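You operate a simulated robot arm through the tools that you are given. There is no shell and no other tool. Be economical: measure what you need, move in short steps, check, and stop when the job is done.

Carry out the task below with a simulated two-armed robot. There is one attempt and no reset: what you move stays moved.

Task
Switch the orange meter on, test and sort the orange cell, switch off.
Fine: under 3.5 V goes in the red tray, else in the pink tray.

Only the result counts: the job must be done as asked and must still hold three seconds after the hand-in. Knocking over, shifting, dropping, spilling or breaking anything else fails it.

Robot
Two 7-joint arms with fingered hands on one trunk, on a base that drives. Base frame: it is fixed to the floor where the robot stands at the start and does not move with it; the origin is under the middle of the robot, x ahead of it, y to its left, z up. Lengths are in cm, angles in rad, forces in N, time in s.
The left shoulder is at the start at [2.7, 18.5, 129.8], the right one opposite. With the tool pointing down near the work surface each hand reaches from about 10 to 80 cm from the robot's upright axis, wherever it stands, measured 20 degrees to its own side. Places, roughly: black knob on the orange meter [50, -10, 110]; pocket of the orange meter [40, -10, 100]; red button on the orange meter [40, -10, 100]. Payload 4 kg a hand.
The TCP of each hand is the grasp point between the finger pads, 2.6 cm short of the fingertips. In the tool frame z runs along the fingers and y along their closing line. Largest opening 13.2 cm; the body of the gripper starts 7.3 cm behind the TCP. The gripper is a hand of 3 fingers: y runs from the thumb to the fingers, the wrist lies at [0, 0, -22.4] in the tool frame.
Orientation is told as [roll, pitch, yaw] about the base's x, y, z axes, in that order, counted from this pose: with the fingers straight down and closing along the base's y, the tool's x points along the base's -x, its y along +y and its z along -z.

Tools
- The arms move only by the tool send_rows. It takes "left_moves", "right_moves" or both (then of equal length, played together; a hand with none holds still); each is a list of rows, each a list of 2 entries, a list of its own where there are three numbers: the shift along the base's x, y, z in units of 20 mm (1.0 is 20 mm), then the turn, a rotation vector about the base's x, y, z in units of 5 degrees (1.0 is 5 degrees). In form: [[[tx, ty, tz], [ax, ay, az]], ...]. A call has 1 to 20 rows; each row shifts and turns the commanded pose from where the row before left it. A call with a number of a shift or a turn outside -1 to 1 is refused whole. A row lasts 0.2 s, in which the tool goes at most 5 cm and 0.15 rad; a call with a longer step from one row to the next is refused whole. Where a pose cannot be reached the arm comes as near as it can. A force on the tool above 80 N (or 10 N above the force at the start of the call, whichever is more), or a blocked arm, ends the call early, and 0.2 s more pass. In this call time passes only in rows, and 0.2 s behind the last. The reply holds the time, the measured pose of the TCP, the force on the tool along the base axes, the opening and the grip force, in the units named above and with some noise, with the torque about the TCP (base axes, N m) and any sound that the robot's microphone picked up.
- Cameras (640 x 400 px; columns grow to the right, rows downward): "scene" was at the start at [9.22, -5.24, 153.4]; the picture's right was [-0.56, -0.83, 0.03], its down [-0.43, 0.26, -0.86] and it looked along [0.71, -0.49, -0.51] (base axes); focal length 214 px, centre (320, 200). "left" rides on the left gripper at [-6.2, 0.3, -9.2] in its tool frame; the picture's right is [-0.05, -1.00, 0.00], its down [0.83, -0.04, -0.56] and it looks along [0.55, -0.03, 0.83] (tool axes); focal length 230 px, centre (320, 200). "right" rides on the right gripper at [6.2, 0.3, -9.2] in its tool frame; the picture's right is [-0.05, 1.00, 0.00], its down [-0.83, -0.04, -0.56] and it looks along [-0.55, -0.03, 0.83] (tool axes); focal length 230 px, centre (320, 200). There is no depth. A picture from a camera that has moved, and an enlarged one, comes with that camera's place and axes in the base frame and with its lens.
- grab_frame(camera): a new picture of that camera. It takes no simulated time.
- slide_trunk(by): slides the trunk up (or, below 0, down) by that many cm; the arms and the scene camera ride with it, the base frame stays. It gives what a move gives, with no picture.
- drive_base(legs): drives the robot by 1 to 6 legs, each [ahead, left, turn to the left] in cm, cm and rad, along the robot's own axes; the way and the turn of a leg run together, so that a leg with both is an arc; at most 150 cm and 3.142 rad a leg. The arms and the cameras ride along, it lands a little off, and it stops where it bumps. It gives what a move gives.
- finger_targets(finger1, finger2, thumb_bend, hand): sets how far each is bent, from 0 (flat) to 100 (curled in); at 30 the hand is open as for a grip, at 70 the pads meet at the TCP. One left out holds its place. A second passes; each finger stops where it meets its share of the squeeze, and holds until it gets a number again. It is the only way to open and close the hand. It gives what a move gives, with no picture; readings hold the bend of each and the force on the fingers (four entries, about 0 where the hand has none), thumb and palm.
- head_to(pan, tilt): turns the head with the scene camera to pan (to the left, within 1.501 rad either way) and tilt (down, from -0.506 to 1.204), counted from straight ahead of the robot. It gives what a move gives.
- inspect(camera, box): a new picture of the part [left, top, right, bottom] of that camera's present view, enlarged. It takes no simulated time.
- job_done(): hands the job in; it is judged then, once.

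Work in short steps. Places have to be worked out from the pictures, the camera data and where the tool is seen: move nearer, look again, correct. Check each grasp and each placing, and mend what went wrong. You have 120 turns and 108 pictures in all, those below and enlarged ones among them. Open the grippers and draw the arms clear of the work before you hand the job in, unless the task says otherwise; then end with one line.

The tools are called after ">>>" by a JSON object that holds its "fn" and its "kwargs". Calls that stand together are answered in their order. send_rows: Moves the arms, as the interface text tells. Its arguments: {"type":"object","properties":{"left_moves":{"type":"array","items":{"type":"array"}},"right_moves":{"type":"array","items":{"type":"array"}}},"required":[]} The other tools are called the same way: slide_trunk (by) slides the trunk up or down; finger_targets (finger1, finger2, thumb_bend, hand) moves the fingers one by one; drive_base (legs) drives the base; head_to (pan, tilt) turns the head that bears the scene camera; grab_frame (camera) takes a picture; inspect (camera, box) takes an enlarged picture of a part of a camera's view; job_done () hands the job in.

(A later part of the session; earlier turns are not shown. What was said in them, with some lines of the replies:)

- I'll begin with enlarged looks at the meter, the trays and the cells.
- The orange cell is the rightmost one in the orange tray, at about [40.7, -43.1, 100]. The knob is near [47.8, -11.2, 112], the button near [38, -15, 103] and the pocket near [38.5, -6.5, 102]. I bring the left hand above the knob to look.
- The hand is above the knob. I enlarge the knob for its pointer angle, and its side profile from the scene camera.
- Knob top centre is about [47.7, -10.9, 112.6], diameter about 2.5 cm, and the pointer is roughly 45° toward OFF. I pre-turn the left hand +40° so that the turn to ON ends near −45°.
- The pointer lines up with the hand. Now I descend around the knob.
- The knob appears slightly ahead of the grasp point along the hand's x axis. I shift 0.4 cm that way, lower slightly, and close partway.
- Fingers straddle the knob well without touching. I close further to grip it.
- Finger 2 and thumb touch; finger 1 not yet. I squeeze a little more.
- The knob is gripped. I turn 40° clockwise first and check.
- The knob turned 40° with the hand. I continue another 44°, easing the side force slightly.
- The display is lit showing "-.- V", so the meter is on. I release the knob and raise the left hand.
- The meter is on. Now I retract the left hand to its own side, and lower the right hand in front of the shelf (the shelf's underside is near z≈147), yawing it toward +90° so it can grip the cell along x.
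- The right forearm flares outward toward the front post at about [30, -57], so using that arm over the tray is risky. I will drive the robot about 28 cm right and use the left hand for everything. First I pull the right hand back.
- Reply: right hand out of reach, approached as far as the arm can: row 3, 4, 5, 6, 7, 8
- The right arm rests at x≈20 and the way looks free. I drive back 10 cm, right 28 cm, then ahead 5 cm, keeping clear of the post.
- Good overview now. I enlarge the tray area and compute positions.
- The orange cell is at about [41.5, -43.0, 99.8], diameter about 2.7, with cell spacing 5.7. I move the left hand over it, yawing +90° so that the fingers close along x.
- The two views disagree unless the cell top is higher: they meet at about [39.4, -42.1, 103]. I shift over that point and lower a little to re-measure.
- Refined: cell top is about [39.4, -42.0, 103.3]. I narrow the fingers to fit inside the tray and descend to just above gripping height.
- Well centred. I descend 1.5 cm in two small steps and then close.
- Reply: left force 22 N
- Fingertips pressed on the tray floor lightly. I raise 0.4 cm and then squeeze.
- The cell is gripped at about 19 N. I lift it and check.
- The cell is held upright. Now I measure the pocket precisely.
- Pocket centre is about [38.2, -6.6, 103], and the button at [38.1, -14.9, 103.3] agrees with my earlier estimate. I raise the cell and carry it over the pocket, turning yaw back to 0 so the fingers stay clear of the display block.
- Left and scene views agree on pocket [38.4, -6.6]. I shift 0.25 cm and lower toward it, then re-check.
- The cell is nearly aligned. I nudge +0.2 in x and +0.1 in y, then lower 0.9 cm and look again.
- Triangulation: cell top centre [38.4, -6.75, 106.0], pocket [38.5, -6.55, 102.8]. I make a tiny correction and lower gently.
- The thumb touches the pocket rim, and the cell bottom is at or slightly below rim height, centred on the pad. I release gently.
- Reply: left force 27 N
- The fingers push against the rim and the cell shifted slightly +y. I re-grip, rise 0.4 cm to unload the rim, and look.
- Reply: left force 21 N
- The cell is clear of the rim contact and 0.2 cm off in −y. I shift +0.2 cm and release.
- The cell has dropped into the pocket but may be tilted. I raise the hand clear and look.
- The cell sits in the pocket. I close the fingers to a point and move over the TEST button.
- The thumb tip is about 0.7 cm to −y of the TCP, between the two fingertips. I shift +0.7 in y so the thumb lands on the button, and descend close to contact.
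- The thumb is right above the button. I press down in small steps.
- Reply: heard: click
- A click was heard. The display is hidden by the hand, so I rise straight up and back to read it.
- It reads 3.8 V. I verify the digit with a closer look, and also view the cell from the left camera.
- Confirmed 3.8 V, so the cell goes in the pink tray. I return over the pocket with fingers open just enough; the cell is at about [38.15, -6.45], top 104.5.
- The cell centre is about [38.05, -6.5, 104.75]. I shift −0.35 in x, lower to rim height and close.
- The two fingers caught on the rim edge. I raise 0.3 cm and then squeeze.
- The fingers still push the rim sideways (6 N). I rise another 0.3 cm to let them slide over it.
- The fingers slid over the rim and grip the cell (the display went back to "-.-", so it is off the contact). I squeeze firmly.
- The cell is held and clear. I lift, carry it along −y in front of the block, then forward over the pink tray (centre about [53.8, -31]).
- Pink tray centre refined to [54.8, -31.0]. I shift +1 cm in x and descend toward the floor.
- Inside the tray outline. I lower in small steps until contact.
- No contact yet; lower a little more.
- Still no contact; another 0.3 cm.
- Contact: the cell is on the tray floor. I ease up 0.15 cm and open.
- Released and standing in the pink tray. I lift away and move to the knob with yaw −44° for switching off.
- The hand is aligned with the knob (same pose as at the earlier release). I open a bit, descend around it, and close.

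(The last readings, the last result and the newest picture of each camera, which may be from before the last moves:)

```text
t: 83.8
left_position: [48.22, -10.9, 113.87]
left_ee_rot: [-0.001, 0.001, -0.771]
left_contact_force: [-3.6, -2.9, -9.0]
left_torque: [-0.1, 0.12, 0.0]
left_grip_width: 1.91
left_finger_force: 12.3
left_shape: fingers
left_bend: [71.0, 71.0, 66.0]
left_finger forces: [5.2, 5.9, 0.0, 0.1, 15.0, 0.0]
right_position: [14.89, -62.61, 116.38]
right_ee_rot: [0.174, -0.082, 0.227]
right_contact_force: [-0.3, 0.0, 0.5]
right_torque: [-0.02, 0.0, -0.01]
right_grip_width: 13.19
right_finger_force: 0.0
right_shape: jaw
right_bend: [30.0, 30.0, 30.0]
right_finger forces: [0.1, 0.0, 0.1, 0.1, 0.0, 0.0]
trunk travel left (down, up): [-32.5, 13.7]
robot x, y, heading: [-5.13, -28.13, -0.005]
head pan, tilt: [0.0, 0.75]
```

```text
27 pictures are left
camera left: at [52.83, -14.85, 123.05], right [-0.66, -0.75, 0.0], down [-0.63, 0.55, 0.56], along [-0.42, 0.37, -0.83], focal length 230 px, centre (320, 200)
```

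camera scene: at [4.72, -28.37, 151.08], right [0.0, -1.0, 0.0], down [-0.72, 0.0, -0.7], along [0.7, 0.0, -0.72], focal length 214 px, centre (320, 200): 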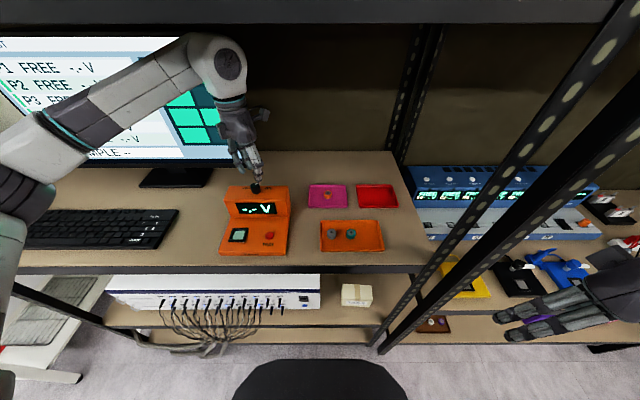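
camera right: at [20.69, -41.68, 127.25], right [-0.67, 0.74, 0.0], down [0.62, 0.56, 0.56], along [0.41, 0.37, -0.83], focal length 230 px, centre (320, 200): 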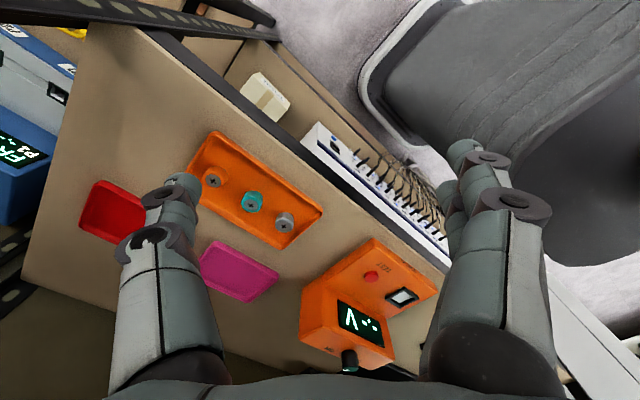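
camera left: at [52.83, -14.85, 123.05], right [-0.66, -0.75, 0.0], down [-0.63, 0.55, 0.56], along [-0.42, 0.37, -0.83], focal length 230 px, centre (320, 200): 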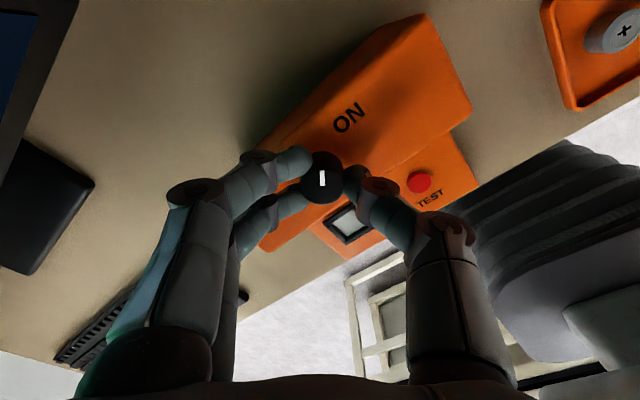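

The knob is gripped. I turn counter-clockwise about 84° in all, first 76° and then check.

>>> {"fn": "send_rows", "kwargs": {"left_moves": [[[0, 0, 0], [0, 0, 0.8]], [[0, 0, 0], [0, 0, 0.8]], [[0, 0, 0], [0, 0, 0.8]], [[0, 0, 0], [0, 0, 0.8]], [[0, 0, 0], [0, 0, 0.8]], [[0, 0, 0], [0, 0, 0.8]], [[0, 0, 0], [0, 0, 0.8]], [[0, 0, 0], [0, 0, 0.8]], [[0, 0, 0], [0, 0, 0.8]], [[0, 0, 0], [0, 0, 0.8]], [[0, 0, 0], [0, 0, 0.8]], [[0, 0, 0], [0, 0, 0.8]], [[0, 0, 0], [0, 0, 0.8]], [[0, 0, 0], [0, 0, 0.8]], [[0, 0, 0], [0, 0, 0.8]], [[0, 0, 0], [0, 0, 0.8]], [[0, 0, 0], [0, 0, 0.8]], [[0, 0, 0], [0, 0, 0.8]], [[0, 0, 0], [0, 0, 0.8]]]}}

>>> {"fn": "grab_frame", "kwargs": {"camera": "left"}}

>>> {"fn": "inspect", "kwargs": {"camera": "scene", "box": [200, 160, 300, 260]}}

```text
t: 87.8
left_position: [48.19, -10.74, 113.96]
left_ee_rot: [0.001, -0.001, 0.559]
left_contact_force: [-6.5, -1.1, -10.4]
left_torque: [-0.01, 0.1, 0.03]
left_grip_width: 1.85
left_finger_force: 13.7
left_shape: fingers
left_bend: [71.0, 71.0, 67.0]
left_finger forces: [6.5, 9.8, 0.1, 0.1, 10.7, 0.0]
right_position: [14.82, -62.57, 116.5]
right_ee_rot: [0.172, -0.084, 0.23]
right_contact_force: [0.1, -0.5, 0.1]
right_torque: [0.0, 0.01, 0.0]
right_grip_width: 13.18
right_finger_force: 0.0
right_shape: jaw
right_bend: [30.0, 30.0, 30.0]
right_finger forces: [0.1, 0.0, 0.0, 0.0, 0.0, 0.0]
trunk travel left (down, up): [-32.5, 13.7]
robot x, y, heading: [-5.35, -28.41, -0.003]
head pan, tilt: [0.0, 0.75]
```

```text
26 pictures are left
camera left: at [53.19, -7.23, 123.1], right [0.57, -0.82, 0.0], down [-0.68, -0.48, 0.56], along [-0.46, -0.32, -0.83], focal length 230 px, centre (320, 200)
```

left: 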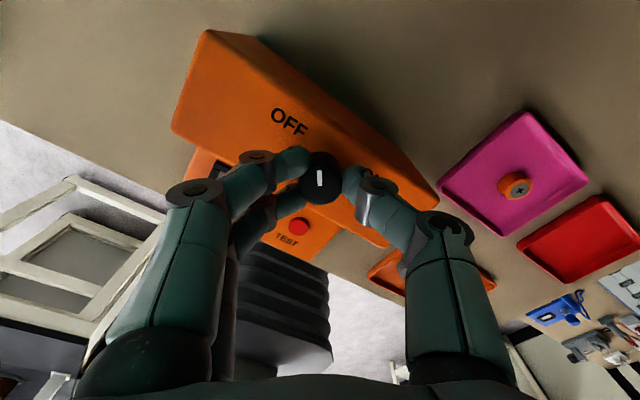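

```text
4.00 times, centred on (250, 210) of scene
camera zoom: at [4.67, -28.29, 151.08], right [0.0, -1.0, 0.0], down [-0.72, 0.0, -0.7], along [0.7, 0.0, -0.72], focal length 858 px, centre (600, 160)
```

zoom: 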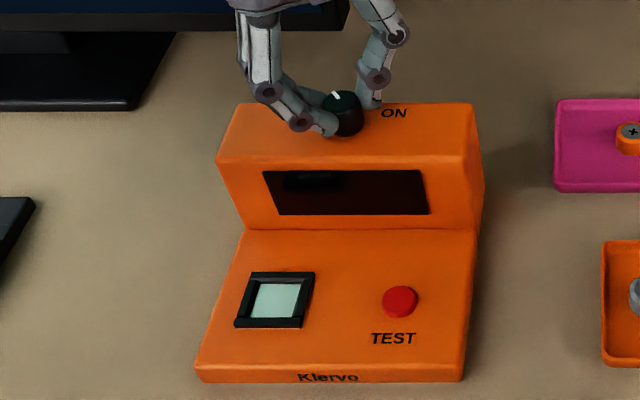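

The display is dark. I finish the last 8° to the original OFF angle, release and rise.

>>> {"fn": "send_rows", "kwargs": {"left_moves": [[[0, 0, 0], [0, 0, 0.8]], [[0, 0, 0], [0, 0, 0.8]], [[0, 0, 0], [0, 0, 0]]]}}

>>> {"fn": "finger_targets", "kwargs": {"hand": "left", "finger1": 45, "finger2": 45, "thumb_bend": 45}}

>>> {"fn": "send_rows", "kwargs": {"left_moves": [[[0, 0, 1], [0, 0, 0]], [[0, 0, 1], [0, 0, 0]], [[0, 0, 1], [0, 0, 0]], [[0, 0, 0.5], [0, 0, 0]], [[-0.8, 0.3, 0], [0, 0, -0.8]], [[-0.8, 0.3, 0], [0, 0, -0.8]], [[-0.8, 0.3, 0], [0, 0, -0.8]], [[-0.8, 0.3, 0], [0, 0, -0.8]], [[-0.8, 0.3, 0], [0, 0, -0.8]], [[-0.8, 0.3, 0], [0, 0, -0.8]], [[-0.8, 0.3, 0], [0, 0, -0.8]], [[-0.8, 0.3, 0], [0, 0, -0.8]], [[-0.8, 0.3, 0], [0, 0, -0.8]], [[-0.8, 0.3, 0], [0, 0, -0.8]], [[-0.8, 0.3, 0], [0, 0, 0]], [[-0.8, 0.3, 0], [0, 0, 0]], [[-0.8, 0.3, 0], [0, 0, 0]]]}}

>>> {"fn": "finger_targets", "kwargs": {"hand": "left", "finger1": 30, "finger2": 30, "thumb_bend": 30}}

>>> {"fn": "grab_frame", "kwargs": {"camera": "scene"}}

>>> {"fn": "inspect", "kwargs": {"camera": "scene", "box": [210, 165, 410, 265]}}

```text
t: 88.6
left_position: [48.14, -10.82, 113.81]
left_ee_rot: [0.0, 0.0, 0.697]
left_contact_force: [-3.7, -0.3, -10.2]
left_torque: [-0.04, 0.04, -0.06]
left_grip_width: 1.82
left_finger_force: 13.3
left_shape: fingers
left_bend: [71.0, 70.0, 67.0]
left_finger forces: [7.4, 8.7, 0.0, 0.0, 10.2, 0.0]
right_position: [14.99, -62.6, 116.5]
right_ee_rot: [0.171, -0.081, 0.23]
right_contact_force: [-0.3, 0.0, 0.1]
right_torque: [0.0, -0.01, 0.0]
right_grip_width: 13.17
right_finger_force: 0.0
right_shape: jaw
right_bend: [30.0, 30.0, 30.0]
right_finger forces: [0.1, 0.0, 0.0, 0.1, 0.0, 0.0]
trunk travel left (down, up): [-32.5, 13.7]
robot x, y, heading: [-5.27, -28.19, -0.008]
head pan, tilt: [0.0, 0.75]
```

```text
t: 89.6
left_position: [48.13, -10.83, 113.98]
left_ee_rot: [0.0, -0.001, 0.696]
left_contact_force: [0.3, -0.1, 0.5]
left_torque: [-0.01, 0.0, 0.0]
left_grip_width: 8.41
left_finger_force: 0.0
left_shape: fingers
left_bend: [45.0, 45.0, 45.0]
left_finger forces: [0.0, 0.1, 0.1, 0.0, 0.1, 0.0]
right_position: [14.96, -62.69, 116.38]
right_ee_rot: [0.171, -0.083, 0.227]
right_contact_force: [0.4, 0.3, 0.7]
right_torque: [0.01, -0.02, -0.01]
right_grip_width: 13.16
right_finger_force: 0.0
right_shape: jaw
right_bend: [30.0, 30.0, 30.0]
right_finger forces: [0.0, 0.0, 0.0, 0.0, 0.0, 0.1]
trunk travel left (down, up): [-32.5, 13.7]
robot x, y, heading: [-4.75, -27.61, 0.001]
head pan, tilt: [0.0, 0.75]
```

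```text
t: 93.2
left_position: [27.25, -3.02, 121.12]
left_ee_rot: [0.002, 0.0, -0.003]
left_contact_force: [0.9, 0.2, 0.3]
left_torque: [0.0, 0.0, -0.04]
left_grip_width: 8.42
left_finger_force: 0.0
left_shape: fingers
left_bend: [45.0, 45.0, 45.0]
left_finger forces: [0.0, 0.0, 0.0, 0.1, 0.0, 0.1]
right_position: [14.83, -62.51, 116.5]
right_ee_rot: [0.171, -0.085, 0.229]
right_contact_force: [0.2, -0.7, 0.6]
right_torque: [0.0, -0.03, 0.0]
right_grip_width: 13.2
right_finger_force: 0.0
right_shape: jaw
right_bend: [30.0, 30.0, 30.0]
right_finger forces: [0.1, 0.1, 0.1, 0.1, 0.0, 0.1]
trunk travel left (down, up): [-32.5, 13.7]
robot x, y, heading: [-5.5, -27.86, -0.004]
head pan, tilt: [0.0, 0.75]
```

```text
t: 94.2
left_position: [27.28, -2.93, 120.97]
left_ee_rot: [0.0, 0.001, -0.002]
left_contact_force: [0.2, 0.0, 0.1]
left_torque: [0.02, -0.03, 0.02]
left_grip_width: 13.41
left_finger_force: 0.0
left_shape: fingers
left_bend: [30.0, 30.0, 30.0]
left_finger forces: [0.1, 0.1, 0.0, 0.0, 0.1, 0.0]
right_position: [14.88, -62.62, 116.53]
right_ee_rot: [0.172, -0.085, 0.227]
right_contact_force: [-0.3, 0.4, -0.2]
right_torque: [0.01, 0.04, 0.0]
right_grip_width: 13.16
right_finger_force: 0.0
right_shape: jaw
right_bend: [30.0, 30.0, 30.0]
right_finger forces: [0.1, 0.0, 0.0, 0.0, 0.1, 0.0]
trunk travel left (down, up): [-32.5, 13.7]
robot x, y, heading: [-5.13, -28.48, -0.006]
head pan, tilt: [0.0, 0.75]
```

```text
24 pictures are left
camera scene: at [4.67, -28.31, 151.08], right [0.0, -1.0, 0.0], down [-0.72, 0.0, -0.7], along [0.7, 0.0, -0.72], focal length 214 px, centre (320, 200)
```

scene: 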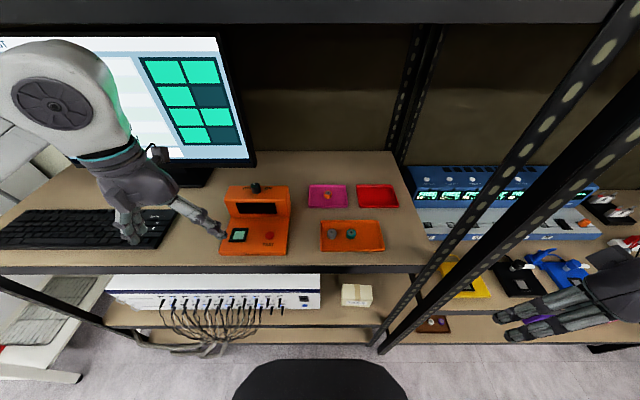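

```text
3.20 times, centred on (310, 215) of scene
camera zoom: at [4.67, -28.31, 151.08], right [0.0, -1.0, 0.0], down [-0.72, 0.0, -0.7], along [0.7, 0.0, -0.72], focal length 686 px, centre (352, 152)
```

zoom: 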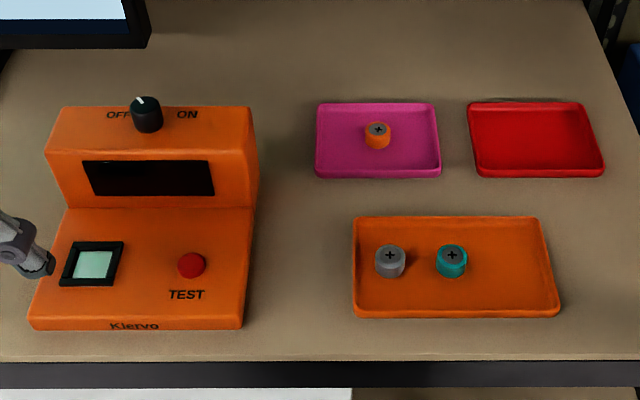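

The display is dark and the knob points to OFF. The orange cell stands in the pink tray, the other cells are untouched, and the hands are open and clear, so I hand in.

>>> {"fn": "job_done", "kwargs": {}}

```text
The job is handed in.
```

I switched the orange meter on and tested the orange cell. It read 3.8 V, so I put it in the pink tray, then switched the meter off.
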